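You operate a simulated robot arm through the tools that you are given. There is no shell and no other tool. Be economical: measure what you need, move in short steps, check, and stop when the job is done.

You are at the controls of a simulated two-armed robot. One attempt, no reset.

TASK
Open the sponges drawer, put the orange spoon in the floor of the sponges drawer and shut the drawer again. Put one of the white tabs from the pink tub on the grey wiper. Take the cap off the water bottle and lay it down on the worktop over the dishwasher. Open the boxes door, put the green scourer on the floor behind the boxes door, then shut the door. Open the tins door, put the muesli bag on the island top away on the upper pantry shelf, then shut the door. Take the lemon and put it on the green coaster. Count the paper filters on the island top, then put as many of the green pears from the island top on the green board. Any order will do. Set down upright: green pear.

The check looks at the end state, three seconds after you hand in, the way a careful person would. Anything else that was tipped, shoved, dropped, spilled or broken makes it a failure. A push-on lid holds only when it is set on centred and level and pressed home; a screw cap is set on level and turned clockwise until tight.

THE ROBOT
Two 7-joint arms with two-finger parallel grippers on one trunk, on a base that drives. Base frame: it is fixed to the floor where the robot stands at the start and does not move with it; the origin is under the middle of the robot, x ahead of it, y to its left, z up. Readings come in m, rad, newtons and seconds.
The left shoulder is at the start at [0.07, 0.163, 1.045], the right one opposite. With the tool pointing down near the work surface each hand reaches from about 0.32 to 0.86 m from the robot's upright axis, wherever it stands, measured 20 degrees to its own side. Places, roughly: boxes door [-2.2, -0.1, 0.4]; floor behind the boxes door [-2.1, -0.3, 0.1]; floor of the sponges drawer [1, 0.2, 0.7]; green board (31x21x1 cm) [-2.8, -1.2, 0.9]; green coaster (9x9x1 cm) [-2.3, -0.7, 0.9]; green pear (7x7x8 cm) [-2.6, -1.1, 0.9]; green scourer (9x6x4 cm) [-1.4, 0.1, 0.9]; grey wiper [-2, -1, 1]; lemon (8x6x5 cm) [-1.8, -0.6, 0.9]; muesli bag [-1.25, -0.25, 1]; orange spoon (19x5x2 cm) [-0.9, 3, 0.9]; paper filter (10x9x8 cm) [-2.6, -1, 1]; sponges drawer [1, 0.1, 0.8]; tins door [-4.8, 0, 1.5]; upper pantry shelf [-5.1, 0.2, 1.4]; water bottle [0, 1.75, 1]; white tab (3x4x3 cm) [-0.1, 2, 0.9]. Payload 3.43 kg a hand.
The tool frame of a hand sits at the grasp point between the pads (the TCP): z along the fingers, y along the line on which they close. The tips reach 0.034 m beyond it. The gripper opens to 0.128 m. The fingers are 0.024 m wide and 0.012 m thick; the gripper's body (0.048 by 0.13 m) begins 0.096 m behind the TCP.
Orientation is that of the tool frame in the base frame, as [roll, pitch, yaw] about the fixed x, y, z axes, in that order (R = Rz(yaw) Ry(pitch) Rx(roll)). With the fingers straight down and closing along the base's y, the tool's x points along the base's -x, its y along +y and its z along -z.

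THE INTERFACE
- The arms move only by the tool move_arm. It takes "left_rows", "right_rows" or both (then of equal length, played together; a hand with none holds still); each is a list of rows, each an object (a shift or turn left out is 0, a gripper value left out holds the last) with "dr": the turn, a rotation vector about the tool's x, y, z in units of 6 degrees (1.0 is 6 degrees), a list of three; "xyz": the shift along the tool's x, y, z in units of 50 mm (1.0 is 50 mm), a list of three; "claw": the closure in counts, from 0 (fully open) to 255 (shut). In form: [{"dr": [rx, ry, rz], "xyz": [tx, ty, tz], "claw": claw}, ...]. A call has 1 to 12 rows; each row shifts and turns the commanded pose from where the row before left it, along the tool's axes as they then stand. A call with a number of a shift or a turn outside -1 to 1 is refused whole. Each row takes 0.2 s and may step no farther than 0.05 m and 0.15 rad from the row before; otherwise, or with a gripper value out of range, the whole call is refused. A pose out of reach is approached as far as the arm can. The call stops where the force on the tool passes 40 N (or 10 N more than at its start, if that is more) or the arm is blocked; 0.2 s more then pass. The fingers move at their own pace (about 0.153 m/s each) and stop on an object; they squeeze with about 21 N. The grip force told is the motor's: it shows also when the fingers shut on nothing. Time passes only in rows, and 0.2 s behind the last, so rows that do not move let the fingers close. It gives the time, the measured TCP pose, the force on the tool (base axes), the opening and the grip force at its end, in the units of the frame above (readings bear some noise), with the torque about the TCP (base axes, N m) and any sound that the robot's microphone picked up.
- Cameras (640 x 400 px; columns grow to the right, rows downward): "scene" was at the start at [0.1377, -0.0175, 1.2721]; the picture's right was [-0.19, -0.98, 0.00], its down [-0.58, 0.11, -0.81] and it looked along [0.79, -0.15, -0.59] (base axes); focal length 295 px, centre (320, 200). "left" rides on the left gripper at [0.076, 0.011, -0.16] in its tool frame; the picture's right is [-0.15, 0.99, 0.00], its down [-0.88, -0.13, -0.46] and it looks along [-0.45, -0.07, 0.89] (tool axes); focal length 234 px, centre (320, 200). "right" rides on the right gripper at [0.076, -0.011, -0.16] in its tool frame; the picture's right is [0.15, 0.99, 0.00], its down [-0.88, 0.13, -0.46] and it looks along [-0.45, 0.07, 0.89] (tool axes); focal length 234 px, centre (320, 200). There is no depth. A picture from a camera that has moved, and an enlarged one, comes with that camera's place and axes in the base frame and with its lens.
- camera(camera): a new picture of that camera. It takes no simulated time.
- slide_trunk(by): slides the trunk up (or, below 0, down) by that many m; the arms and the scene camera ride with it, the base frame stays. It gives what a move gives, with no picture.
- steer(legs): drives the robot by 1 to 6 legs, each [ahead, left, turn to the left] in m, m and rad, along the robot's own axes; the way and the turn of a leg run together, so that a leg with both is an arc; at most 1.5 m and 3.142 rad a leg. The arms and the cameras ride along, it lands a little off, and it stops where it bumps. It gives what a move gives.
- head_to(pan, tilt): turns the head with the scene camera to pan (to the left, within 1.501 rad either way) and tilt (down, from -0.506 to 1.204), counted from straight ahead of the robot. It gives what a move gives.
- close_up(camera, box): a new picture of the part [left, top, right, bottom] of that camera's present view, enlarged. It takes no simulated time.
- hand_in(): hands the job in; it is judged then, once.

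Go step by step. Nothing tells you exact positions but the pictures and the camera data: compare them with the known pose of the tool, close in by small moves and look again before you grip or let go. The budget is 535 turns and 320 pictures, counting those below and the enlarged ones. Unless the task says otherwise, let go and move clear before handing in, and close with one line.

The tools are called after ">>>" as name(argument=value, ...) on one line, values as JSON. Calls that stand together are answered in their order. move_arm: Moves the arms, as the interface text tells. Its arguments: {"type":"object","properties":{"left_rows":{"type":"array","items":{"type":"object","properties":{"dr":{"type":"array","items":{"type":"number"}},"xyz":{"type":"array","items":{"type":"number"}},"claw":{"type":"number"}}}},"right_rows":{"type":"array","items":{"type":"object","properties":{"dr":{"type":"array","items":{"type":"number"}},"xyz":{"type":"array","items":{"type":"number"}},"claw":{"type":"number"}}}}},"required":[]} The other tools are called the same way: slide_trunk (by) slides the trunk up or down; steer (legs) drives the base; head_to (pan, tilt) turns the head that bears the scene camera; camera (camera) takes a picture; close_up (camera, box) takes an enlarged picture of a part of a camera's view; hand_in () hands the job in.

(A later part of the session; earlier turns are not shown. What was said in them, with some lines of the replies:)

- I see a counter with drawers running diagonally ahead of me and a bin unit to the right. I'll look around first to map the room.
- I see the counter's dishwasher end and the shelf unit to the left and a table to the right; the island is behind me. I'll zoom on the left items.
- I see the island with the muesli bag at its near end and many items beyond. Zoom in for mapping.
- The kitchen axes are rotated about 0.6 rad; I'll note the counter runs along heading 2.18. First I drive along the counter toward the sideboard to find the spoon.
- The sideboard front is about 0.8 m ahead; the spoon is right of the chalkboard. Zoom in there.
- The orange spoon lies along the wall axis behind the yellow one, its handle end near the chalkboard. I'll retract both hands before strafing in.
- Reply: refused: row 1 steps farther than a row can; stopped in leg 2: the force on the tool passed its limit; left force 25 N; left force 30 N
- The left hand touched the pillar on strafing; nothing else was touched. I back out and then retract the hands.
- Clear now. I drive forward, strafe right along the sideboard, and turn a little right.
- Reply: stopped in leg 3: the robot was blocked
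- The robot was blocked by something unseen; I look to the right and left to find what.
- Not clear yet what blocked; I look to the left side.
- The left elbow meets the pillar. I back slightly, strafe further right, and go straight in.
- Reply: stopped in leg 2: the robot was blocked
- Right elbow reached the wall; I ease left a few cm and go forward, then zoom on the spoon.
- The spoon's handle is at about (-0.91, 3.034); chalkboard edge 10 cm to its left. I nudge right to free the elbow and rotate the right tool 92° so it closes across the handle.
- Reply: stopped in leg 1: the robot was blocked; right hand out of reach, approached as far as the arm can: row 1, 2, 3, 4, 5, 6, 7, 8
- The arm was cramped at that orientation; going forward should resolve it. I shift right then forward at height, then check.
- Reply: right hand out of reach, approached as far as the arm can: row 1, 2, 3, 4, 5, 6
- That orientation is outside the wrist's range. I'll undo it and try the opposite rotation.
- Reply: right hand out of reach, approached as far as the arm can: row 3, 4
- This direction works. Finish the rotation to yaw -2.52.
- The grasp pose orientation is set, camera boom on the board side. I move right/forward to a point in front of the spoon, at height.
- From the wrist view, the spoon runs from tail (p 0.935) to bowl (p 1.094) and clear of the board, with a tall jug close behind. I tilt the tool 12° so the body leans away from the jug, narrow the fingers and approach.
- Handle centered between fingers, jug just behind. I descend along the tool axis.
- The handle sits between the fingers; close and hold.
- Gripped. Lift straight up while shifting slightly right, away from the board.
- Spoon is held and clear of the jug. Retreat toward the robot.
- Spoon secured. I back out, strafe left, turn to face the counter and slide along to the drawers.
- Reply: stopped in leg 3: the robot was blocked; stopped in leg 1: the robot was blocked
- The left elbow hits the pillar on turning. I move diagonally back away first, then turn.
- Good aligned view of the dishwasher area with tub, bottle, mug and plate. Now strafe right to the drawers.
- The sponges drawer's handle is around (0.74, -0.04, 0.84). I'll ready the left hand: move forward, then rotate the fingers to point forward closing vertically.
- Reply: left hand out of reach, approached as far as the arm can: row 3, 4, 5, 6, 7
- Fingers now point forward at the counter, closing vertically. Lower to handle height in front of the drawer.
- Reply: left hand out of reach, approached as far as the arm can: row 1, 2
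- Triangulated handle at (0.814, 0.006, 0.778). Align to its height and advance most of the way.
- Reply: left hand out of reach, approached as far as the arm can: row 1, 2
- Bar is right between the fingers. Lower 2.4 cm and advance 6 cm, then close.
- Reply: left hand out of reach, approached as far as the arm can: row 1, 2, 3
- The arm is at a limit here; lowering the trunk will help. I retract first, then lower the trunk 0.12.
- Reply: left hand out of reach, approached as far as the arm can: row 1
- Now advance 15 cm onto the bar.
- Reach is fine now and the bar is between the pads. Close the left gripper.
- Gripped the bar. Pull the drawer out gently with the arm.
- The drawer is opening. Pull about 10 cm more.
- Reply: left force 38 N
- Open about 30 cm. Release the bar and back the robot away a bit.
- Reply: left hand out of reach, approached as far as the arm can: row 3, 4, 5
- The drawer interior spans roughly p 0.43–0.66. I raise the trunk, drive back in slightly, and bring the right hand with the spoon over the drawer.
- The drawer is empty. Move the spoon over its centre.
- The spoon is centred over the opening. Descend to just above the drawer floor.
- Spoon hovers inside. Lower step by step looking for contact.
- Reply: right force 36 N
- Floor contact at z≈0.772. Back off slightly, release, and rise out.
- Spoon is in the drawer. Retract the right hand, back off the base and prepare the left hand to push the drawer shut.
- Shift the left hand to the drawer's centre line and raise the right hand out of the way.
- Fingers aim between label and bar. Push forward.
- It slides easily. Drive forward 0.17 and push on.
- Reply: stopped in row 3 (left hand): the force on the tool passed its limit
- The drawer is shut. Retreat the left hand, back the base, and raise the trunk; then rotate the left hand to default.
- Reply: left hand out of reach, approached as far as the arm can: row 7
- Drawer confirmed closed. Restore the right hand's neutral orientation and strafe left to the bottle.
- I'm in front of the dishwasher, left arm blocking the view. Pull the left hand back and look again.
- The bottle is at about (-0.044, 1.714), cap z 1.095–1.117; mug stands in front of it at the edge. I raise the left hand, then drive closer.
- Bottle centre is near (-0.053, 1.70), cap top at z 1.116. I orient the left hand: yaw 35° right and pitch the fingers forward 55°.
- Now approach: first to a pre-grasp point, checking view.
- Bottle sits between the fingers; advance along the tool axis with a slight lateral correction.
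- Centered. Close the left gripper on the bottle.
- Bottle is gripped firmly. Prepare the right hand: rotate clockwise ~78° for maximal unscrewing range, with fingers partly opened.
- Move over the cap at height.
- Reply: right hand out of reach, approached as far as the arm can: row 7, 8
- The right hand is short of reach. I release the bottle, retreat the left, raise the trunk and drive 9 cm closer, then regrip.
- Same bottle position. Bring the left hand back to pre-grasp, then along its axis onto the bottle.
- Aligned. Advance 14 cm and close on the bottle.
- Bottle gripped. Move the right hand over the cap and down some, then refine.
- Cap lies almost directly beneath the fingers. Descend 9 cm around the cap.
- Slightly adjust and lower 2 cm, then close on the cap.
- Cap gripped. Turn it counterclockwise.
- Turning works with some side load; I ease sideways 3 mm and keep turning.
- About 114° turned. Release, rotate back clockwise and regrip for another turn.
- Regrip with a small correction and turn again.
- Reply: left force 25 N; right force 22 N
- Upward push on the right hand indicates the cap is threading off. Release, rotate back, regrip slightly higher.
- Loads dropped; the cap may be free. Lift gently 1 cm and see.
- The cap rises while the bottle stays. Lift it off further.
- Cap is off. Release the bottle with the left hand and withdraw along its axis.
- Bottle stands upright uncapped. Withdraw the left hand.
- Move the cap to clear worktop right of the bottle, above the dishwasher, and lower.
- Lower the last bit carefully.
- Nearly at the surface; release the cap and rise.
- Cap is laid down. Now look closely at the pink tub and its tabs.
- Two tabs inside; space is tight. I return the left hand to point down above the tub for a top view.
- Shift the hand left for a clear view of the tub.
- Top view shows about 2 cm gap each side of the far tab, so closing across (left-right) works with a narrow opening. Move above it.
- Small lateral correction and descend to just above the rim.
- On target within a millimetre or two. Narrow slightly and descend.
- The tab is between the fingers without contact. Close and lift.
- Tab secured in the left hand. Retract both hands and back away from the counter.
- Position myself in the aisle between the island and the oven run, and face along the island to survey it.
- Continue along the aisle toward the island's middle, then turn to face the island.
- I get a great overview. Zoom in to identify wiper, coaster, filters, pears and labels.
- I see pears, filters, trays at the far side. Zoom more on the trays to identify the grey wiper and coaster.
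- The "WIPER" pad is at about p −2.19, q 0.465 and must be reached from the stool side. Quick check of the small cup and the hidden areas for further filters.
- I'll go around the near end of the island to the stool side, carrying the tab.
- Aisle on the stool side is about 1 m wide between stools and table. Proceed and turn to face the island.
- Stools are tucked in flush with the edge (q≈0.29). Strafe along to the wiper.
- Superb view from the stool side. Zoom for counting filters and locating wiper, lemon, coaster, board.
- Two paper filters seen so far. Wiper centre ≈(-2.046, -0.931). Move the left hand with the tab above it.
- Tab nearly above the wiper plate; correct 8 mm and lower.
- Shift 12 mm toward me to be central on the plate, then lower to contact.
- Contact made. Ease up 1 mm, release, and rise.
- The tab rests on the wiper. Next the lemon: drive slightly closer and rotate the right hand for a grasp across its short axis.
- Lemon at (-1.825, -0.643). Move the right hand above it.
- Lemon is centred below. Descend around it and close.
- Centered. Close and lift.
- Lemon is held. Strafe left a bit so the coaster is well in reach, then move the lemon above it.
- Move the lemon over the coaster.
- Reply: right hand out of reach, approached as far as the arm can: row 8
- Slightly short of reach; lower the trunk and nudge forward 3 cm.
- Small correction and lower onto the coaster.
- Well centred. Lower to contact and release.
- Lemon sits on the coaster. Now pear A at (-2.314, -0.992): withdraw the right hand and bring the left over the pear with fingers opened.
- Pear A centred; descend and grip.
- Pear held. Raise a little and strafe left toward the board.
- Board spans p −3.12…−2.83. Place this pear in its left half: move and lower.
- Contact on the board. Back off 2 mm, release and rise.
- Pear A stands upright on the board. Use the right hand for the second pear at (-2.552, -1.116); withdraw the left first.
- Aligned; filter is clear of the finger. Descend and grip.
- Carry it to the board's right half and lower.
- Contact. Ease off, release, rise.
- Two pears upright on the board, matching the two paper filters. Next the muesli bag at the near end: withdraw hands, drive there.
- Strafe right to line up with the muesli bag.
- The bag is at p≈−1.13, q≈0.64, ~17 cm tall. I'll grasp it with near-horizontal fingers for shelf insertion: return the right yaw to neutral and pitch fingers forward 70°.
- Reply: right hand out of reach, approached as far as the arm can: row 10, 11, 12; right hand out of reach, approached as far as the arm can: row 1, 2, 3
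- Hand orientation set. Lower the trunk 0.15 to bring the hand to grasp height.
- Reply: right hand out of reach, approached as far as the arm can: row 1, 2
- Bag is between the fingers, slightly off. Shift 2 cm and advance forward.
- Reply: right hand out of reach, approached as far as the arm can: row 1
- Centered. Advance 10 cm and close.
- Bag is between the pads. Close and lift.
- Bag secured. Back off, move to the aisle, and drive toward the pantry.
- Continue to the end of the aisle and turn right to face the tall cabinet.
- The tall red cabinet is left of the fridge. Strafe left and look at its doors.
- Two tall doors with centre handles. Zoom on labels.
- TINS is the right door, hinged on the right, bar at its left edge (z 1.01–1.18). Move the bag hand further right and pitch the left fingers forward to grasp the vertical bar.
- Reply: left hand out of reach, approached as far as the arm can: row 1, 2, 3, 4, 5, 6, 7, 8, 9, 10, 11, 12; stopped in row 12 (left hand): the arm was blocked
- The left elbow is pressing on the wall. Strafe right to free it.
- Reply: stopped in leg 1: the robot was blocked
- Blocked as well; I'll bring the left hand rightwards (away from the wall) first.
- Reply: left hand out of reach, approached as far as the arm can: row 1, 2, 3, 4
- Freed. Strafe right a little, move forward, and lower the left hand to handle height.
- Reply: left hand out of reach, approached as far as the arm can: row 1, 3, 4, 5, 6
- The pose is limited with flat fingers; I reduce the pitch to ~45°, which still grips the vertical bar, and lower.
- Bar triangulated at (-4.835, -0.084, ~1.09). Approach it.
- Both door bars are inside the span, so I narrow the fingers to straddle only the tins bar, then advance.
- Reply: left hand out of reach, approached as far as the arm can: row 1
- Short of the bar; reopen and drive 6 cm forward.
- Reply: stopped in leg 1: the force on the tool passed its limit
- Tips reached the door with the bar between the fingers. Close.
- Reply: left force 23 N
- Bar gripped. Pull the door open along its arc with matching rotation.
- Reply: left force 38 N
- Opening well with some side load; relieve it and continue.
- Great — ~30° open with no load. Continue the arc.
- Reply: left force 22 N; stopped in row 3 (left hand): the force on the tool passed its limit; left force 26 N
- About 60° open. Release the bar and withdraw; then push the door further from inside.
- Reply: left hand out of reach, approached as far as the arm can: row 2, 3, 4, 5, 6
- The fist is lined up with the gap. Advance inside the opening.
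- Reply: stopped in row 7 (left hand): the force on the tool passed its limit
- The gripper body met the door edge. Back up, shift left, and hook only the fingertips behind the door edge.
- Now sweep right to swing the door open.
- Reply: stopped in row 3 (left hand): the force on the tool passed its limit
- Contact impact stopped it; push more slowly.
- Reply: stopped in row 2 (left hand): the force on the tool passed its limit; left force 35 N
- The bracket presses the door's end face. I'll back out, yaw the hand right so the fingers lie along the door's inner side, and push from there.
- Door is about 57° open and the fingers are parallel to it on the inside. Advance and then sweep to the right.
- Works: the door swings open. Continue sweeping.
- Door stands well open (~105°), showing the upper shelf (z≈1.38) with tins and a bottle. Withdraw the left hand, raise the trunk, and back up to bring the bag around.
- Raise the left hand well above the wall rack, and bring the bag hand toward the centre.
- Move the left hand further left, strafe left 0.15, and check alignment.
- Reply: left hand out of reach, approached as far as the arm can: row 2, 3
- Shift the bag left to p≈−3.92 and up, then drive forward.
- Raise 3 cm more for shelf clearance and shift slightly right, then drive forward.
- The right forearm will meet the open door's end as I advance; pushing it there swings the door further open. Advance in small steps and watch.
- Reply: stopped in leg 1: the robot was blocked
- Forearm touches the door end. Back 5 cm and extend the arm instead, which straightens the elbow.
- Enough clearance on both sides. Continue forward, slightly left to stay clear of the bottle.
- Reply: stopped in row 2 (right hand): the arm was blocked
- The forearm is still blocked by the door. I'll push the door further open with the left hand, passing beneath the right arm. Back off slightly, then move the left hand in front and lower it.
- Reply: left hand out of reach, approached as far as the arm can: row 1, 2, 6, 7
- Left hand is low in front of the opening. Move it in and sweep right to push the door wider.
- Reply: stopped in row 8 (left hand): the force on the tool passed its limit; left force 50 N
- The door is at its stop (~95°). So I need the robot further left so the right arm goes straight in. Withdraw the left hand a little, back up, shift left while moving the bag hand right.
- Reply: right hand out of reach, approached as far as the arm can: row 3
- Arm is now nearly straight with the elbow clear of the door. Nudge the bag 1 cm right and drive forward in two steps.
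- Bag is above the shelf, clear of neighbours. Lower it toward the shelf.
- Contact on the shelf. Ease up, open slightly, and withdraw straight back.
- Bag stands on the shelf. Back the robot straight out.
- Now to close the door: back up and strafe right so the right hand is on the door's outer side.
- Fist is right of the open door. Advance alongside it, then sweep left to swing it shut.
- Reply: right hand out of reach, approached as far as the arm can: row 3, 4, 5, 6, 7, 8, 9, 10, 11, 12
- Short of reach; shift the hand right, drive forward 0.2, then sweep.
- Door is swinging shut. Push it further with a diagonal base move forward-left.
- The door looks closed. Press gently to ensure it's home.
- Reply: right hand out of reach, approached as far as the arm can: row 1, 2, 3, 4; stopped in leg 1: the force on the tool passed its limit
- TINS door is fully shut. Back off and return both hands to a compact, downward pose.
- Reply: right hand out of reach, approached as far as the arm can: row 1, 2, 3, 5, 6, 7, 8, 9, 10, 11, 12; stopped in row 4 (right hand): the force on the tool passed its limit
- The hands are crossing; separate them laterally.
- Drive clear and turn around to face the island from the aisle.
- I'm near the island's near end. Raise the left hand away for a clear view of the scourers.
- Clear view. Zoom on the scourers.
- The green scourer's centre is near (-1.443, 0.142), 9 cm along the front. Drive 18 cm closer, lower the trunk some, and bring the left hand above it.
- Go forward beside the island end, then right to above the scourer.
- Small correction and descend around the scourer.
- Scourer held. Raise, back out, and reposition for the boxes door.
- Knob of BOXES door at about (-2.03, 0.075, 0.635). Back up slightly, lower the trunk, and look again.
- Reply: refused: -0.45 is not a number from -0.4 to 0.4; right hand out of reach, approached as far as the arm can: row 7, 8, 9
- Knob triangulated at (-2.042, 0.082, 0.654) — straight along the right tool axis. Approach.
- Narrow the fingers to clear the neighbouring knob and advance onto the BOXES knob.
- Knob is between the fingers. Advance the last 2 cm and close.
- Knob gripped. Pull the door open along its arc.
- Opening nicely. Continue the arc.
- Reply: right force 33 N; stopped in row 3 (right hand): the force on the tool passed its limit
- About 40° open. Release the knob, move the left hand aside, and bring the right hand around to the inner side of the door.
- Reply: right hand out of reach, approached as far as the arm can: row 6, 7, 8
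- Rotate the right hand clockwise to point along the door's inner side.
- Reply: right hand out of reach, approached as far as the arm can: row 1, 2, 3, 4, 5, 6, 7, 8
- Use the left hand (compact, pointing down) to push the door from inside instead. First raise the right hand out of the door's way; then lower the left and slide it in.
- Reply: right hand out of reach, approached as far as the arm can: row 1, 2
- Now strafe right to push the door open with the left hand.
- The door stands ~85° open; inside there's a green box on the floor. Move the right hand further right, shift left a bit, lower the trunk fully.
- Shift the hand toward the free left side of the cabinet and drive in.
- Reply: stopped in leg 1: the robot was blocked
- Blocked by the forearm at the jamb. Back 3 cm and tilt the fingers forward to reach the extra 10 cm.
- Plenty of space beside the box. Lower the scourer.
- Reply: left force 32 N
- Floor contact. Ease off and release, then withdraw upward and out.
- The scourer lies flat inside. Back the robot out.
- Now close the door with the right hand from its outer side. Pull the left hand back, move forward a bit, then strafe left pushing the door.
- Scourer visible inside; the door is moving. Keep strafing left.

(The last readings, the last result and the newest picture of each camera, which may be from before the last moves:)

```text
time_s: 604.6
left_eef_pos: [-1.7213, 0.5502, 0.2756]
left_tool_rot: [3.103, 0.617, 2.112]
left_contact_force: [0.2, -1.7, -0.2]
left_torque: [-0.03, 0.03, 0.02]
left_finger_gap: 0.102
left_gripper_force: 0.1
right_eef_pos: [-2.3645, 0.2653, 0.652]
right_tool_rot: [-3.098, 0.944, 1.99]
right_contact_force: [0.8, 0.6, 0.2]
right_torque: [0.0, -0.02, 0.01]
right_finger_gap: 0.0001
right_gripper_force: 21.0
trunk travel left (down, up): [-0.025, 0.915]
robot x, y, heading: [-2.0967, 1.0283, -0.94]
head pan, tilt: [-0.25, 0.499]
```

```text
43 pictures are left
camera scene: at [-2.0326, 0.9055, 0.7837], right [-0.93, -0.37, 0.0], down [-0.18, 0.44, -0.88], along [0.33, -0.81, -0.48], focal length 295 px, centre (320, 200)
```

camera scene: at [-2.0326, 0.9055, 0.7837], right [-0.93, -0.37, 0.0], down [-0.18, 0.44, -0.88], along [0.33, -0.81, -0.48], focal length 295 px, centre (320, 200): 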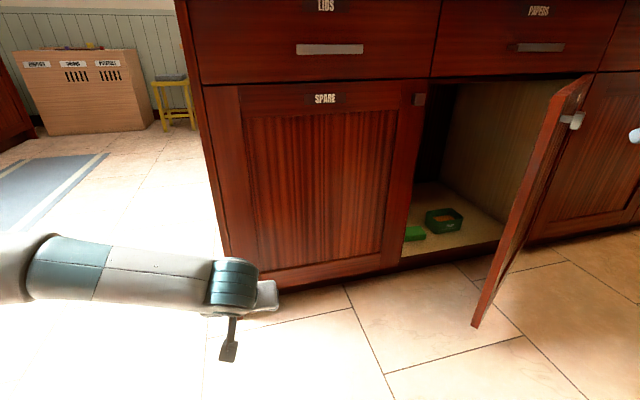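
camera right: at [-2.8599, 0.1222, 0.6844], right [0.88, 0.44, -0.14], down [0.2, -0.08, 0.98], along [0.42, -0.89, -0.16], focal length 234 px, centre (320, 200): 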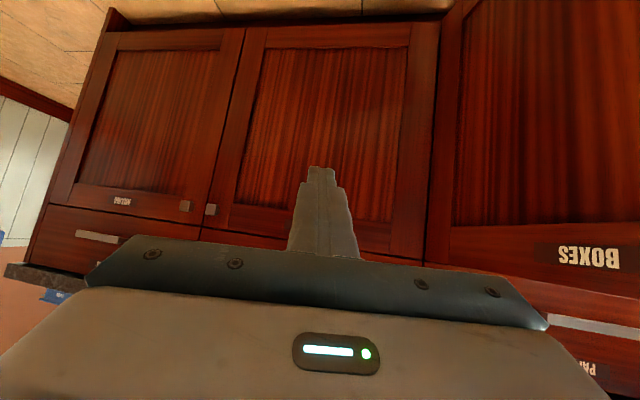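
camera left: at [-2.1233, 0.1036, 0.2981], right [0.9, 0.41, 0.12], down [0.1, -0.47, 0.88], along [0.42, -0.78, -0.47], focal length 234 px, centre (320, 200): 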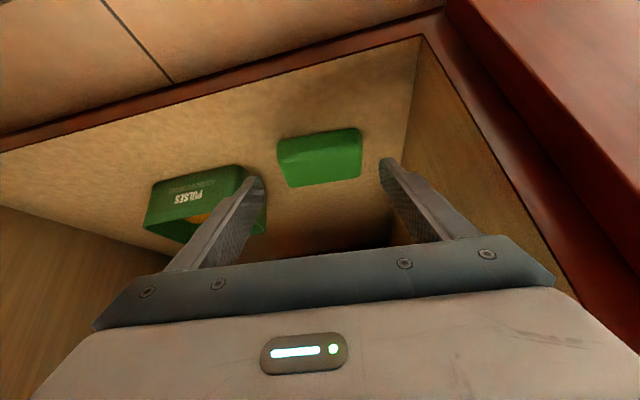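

Now extend the right arm forward to push the door shut.

>>> move_arm(right_rows=[{"xyz": [-0.5, 0.17, 0.69]}, {"xyz": [-0.5, 0.17, 0.69]}, {"xyz": [-0.5, 0.17, 0.69]}, {"xyz": [-0.5, 0.17, 0.69]}, {"xyz": [-0.5, 0.17, 0.69]}, {"xyz": [-0.4, 0.15, 0.55]}, {"xyz": [-0.3, 0.1, 0.42]}])

>>> camera(camera="scene")

```text
time_s: 606.2
left_eef_pos: [-1.7208, 0.5504, 0.2764]
left_tool_rot: [3.102, 0.615, 2.109]
left_contact_force: [-0.1, 0.7, 0.3]
left_torque: [0.02, 0.02, -0.03]
left_finger_gap: 0.1019
left_gripper_force: 0.1
right_eef_pos: [-2.2093, 0.0323, 0.6539]
right_tool_rot: [-3.097, 0.943, 1.991]
right_contact_force: [-0.7, 0.2, 0.0]
right_torque: [-0.05, -0.03, -0.02]
right_finger_gap: 0.0001
right_gripper_force: 21.6
trunk travel left (down, up): [-0.025, 0.915]
robot x, y, heading: [-2.0996, 1.033, -0.942]
head pan, tilt: [-0.25, 0.499]
```

```text
42 pictures are left
camera scene: at [-2.0325, 0.9055, 0.7837], right [-0.93, -0.37, 0.0], down [-0.18, 0.44, -0.88], along [0.33, -0.81, -0.48], focal length 295 px, centre (320, 200)
```

scene: 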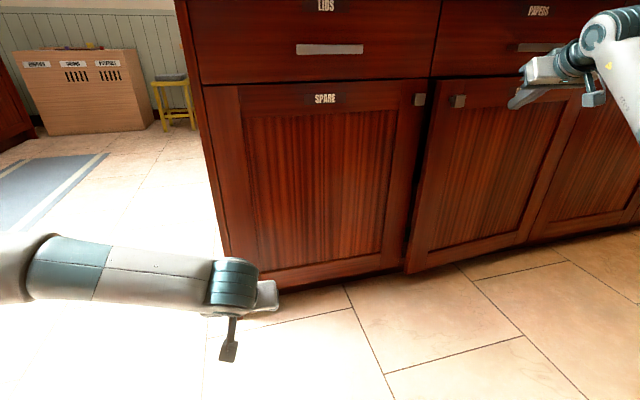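

Nearly shut; push the rest of the way.

>>> move_arm(right_rows=[{"xyz": [-0.2, 0.15, 0.28]}, {"xyz": [-0.2, 0.15, 0.28]}, {"xyz": [-0.2, 0.1, 0.28]}, {"xyz": [-0.15, 0.05, 0.2]}, {"xyz": [-0.15, 0.05, 0.2]}])

>>> camera(camera="scene")

```text
time_s: 607.0
left_eef_pos: [-1.7222, 0.5506, 0.277]
left_tool_rot: [3.103, 0.617, 2.11]
left_contact_force: [0.3, 0.9, -1.0]
left_torque: [0.01, 0.0, -0.01]
left_finger_gap: 0.1021
left_gripper_force: 0.2
right_eef_pos: [-2.1752, -0.0042, 0.6512]
right_tool_rot: [-3.102, 0.933, 1.987]
right_contact_force: [-2.4, 13.2, 4.0]
right_torque: [0.03, -0.02, 0.16]
right_finger_gap: 0.0
right_gripper_force: 20.7
trunk travel left (down, up): [-0.025, 0.915]
robot x, y, heading: [-2.0988, 1.034, -0.945]
head pan, tilt: [-0.25, 0.499]
stopped in row 4 (right hand): the force on the tool passed its limit (the readings are from after the stop); the commanded pose is now the measured one
```

```text
41 pictures are left
camera scene: at [-2.0331, 0.9071, 0.784], right [-0.93, -0.37, 0.0], down [-0.18, 0.44, -0.88], along [0.32, -0.82, -0.48], focal length 295 px, centre (320, 200)
```

scene: 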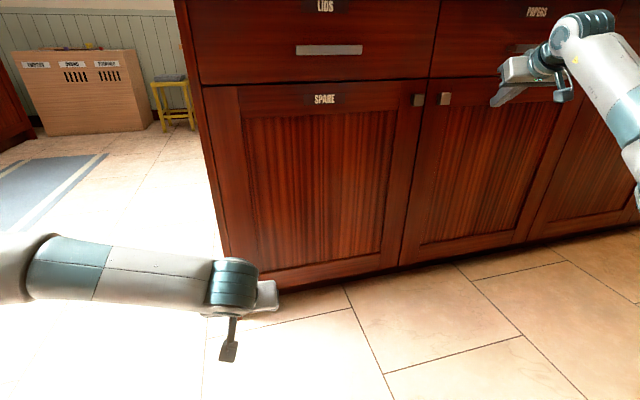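

The door is shut. Withdraw the right hand, verify, then raise and survey the results.

>>> move_arm(right_rows=[{"xyz": [0.5, 0, -0.69]}, {"xyz": [0.5, 0, -0.69]}, {"xyz": [0.5, 0, -0.69]}, {"xyz": [0.5, 0, -0.69]}])

>>> steer(legs=[[-0.2, 0, 0]])

>>> close_up(camera="scene", box=[320, 50, 640, 300])

>>> slide_trunk(by=0.4)

>>> slide_trunk(by=0.35)

>>> head_to(pan=-0.35, tilt=0.5)

>>> camera(camera="scene")

```text
time_s: 608.0
left_eef_pos: [-1.7209, 0.5518, 0.2765]
left_tool_rot: [3.102, 0.617, 2.109]
left_contact_force: [-0.9, -0.6, 0.3]
left_torque: [-0.03, 0.02, 0.01]
left_finger_gap: 0.1018
left_gripper_force: 0.1
right_eef_pos: [-2.2409, 0.1487, 0.6485]
right_tool_rot: [-3.101, 0.93, 1.988]
right_contact_force: [-0.2, -0.3, -0.5]
right_torque: [0.02, 0.01, 0.0]
right_finger_gap: 0.0001
right_gripper_force: 21.0
trunk travel left (down, up): [-0.025, 0.915]
robot x, y, heading: [-2.1002, 1.0316, -0.946]
head pan, tilt: [-0.25, 0.499]
```

```text
time_s: 609.7
left_eef_pos: [-1.8455, 0.7139, 0.2755]
left_tool_rot: [3.103, 0.616, 2.099]
left_contact_force: [-0.3, 0.2, -0.7]
left_torque: [-0.04, 0.01, -0.04]
left_finger_gap: 0.1019
left_gripper_force: 0.1
right_eef_pos: [-2.3715, 0.3169, 0.6489]
right_tool_rot: [-3.099, 0.932, 1.978]
right_contact_force: [-0.9, -0.1, 0.6]
right_torque: [0.01, 0.02, -0.01]
right_finger_gap: 0.0
right_gripper_force: 20.8
trunk travel left (down, up): [-0.025, 0.915]
robot x, y, heading: [-2.2155, 1.1973, -0.952]
head pan, tilt: [-0.25, 0.499]
```

```text
1.60 times, centred on (480, 175) of scene
camera zoom: at [-2.1543, 1.0722, 0.7837], right [-0.93, -0.36, 0.0], down [-0.17, 0.45, -0.88], along [0.32, -0.82, -0.48], focal length 471 px, centre (64, 240)
```

zoom: 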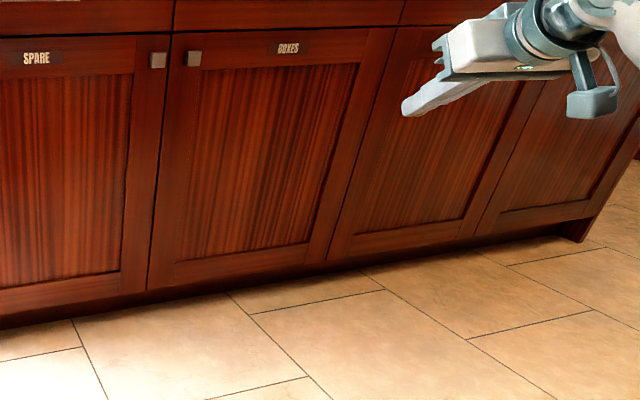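

```text
time_s: 613.5
left_eef_pos: [-1.8464, 0.7134, 0.6764]
left_tool_rot: [3.104, 0.616, 2.096]
left_contact_force: [0.0, -0.1, -0.1]
left_torque: [-0.03, -0.03, -0.03]
left_finger_gap: 0.1019
left_gripper_force: 0.1
right_eef_pos: [-2.3725, 0.3176, 1.049]
right_tool_rot: [-3.099, 0.933, 1.978]
right_contact_force: [-0.2, 0.5, -0.1]
right_torque: [-0.03, 0.02, 0.0]
right_finger_gap: 0.0
right_gripper_force: 20.9
trunk travel left (down, up): [-0.425, 0.515]
robot x, y, heading: [-2.2162, 1.1993, -0.955]
head pan, tilt: [-0.25, 0.499]
```

```text
time_s: 616.9
left_eef_pos: [-1.8471, 0.7133, 1.0255]
left_tool_rot: [3.103, 0.617, 2.097]
left_contact_force: [-0.4, 0.0, 0.1]
left_torque: [0.05, 0.01, -0.02]
left_finger_gap: 0.1017
left_gripper_force: 0.1
right_eef_pos: [-2.371, 0.3176, 1.3988]
right_tool_rot: [-3.098, 0.931, 1.978]
right_contact_force: [0.1, -0.1, 0.9]
right_torque: [0.01, -0.01, 0.01]
right_finger_gap: 0.0
right_gripper_force: 21.2
trunk travel left (down, up): [-0.775, 0.165]
robot x, y, heading: [-2.2225, 1.196, -0.948]
head pan, tilt: [-0.25, 0.499]
```

```text
time_s: 617.6
left_eef_pos: [-1.846, 0.7138, 1.026]
left_tool_rot: [3.103, 0.616, 2.099]
left_contact_force: [0.2, -0.4, -0.3]
left_torque: [0.01, -0.02, -0.01]
left_finger_gap: 0.1015
left_gripper_force: 0.0
right_eef_pos: [-2.3709, 0.3172, 1.4]
right_tool_rot: [-3.1, 0.932, 1.976]
right_contact_force: [0.3, -0.5, 0.3]
right_torque: [-0.01, 0.01, 0.02]
right_finger_gap: 0.0
right_gripper_force: 21.7
trunk travel left (down, up): [-0.775, 0.165]
robot x, y, heading: [-2.2197, 1.1997, -0.949]
head pan, tilt: [-0.351, 0.499]
```

```text
39 pictures are left
camera scene: at [-2.163, 1.0691, 1.5337], right [-0.96, -0.26, 0.0], down [-0.13, 0.46, -0.88], along [0.23, -0.85, -0.48], focal length 295 px, centre (320, 200)
```

scene: 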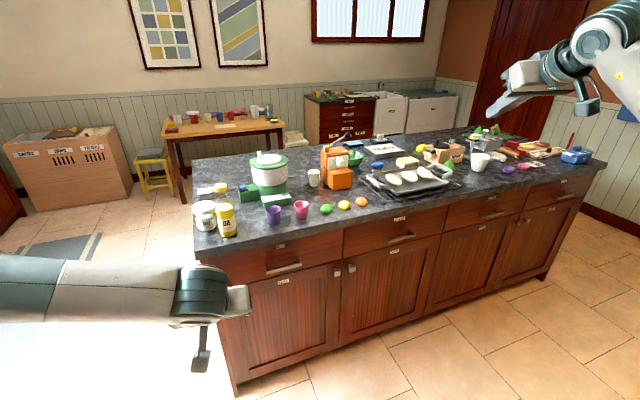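

BOXES door is shut. Zoom on the island top for the pears, lemon and tab.

>>> close_up(camera="scene", box=[330, 110, 610, 220])

>>> close_up(camera="scene", box=[180, 120, 400, 250])

```text
2.29 times, centred on (470, 165) of scene
camera zoom: at [-2.163, 1.0691, 1.5337], right [-0.96, -0.26, 0.0], down [-0.13, 0.46, -0.88], along [0.23, -0.85, -0.48], focal length 673 px, centre (-23, 280)
```

zoom: 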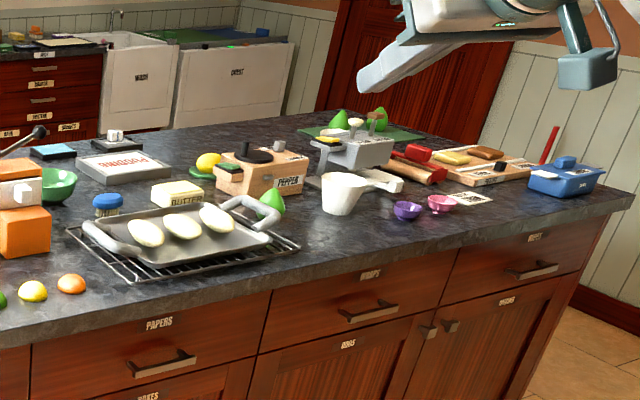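

```text
2.91 times, centred on (290, 185) of scene
camera zoom: at [-2.163, 1.0691, 1.5337], right [-0.96, -0.26, 0.0], down [-0.13, 0.46, -0.88], along [0.23, -0.85, -0.48], focal length 857 px, centre (407, 244)
```

zoom: 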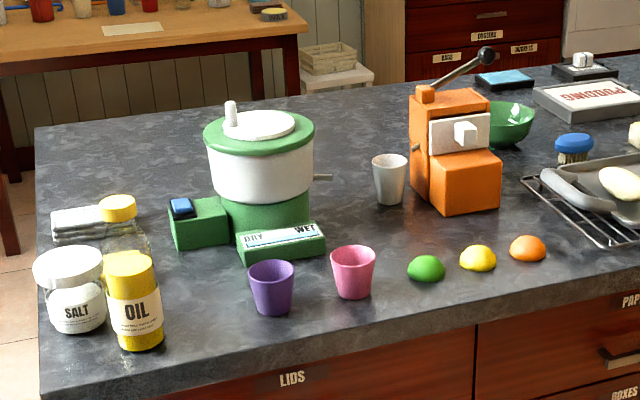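

Everything is in place: both doors and the drawer are shut, two pears stand upright on the board for the two paper filters, and the lemon, tab, cap, spoon, muesli and scourer are set down. Both hands are clear, so I hand in.

>>> hand_in()

```text
The job is handed in.
```

I finished every item on the list and handed the job in; no result came back. I counted two paper filters and set two green pears upright on the green board. The muesli bag on its shelf, the lemon and tab, the scourer and the shut doors and drawer were checked by camera. I last saw the spoon lying in the drawer before closing it, and the bottle cap on the worktop before leaving it. Early on an arm pressed briefly against a wall pillar and the kitchen wall, and I saw nothing moved.
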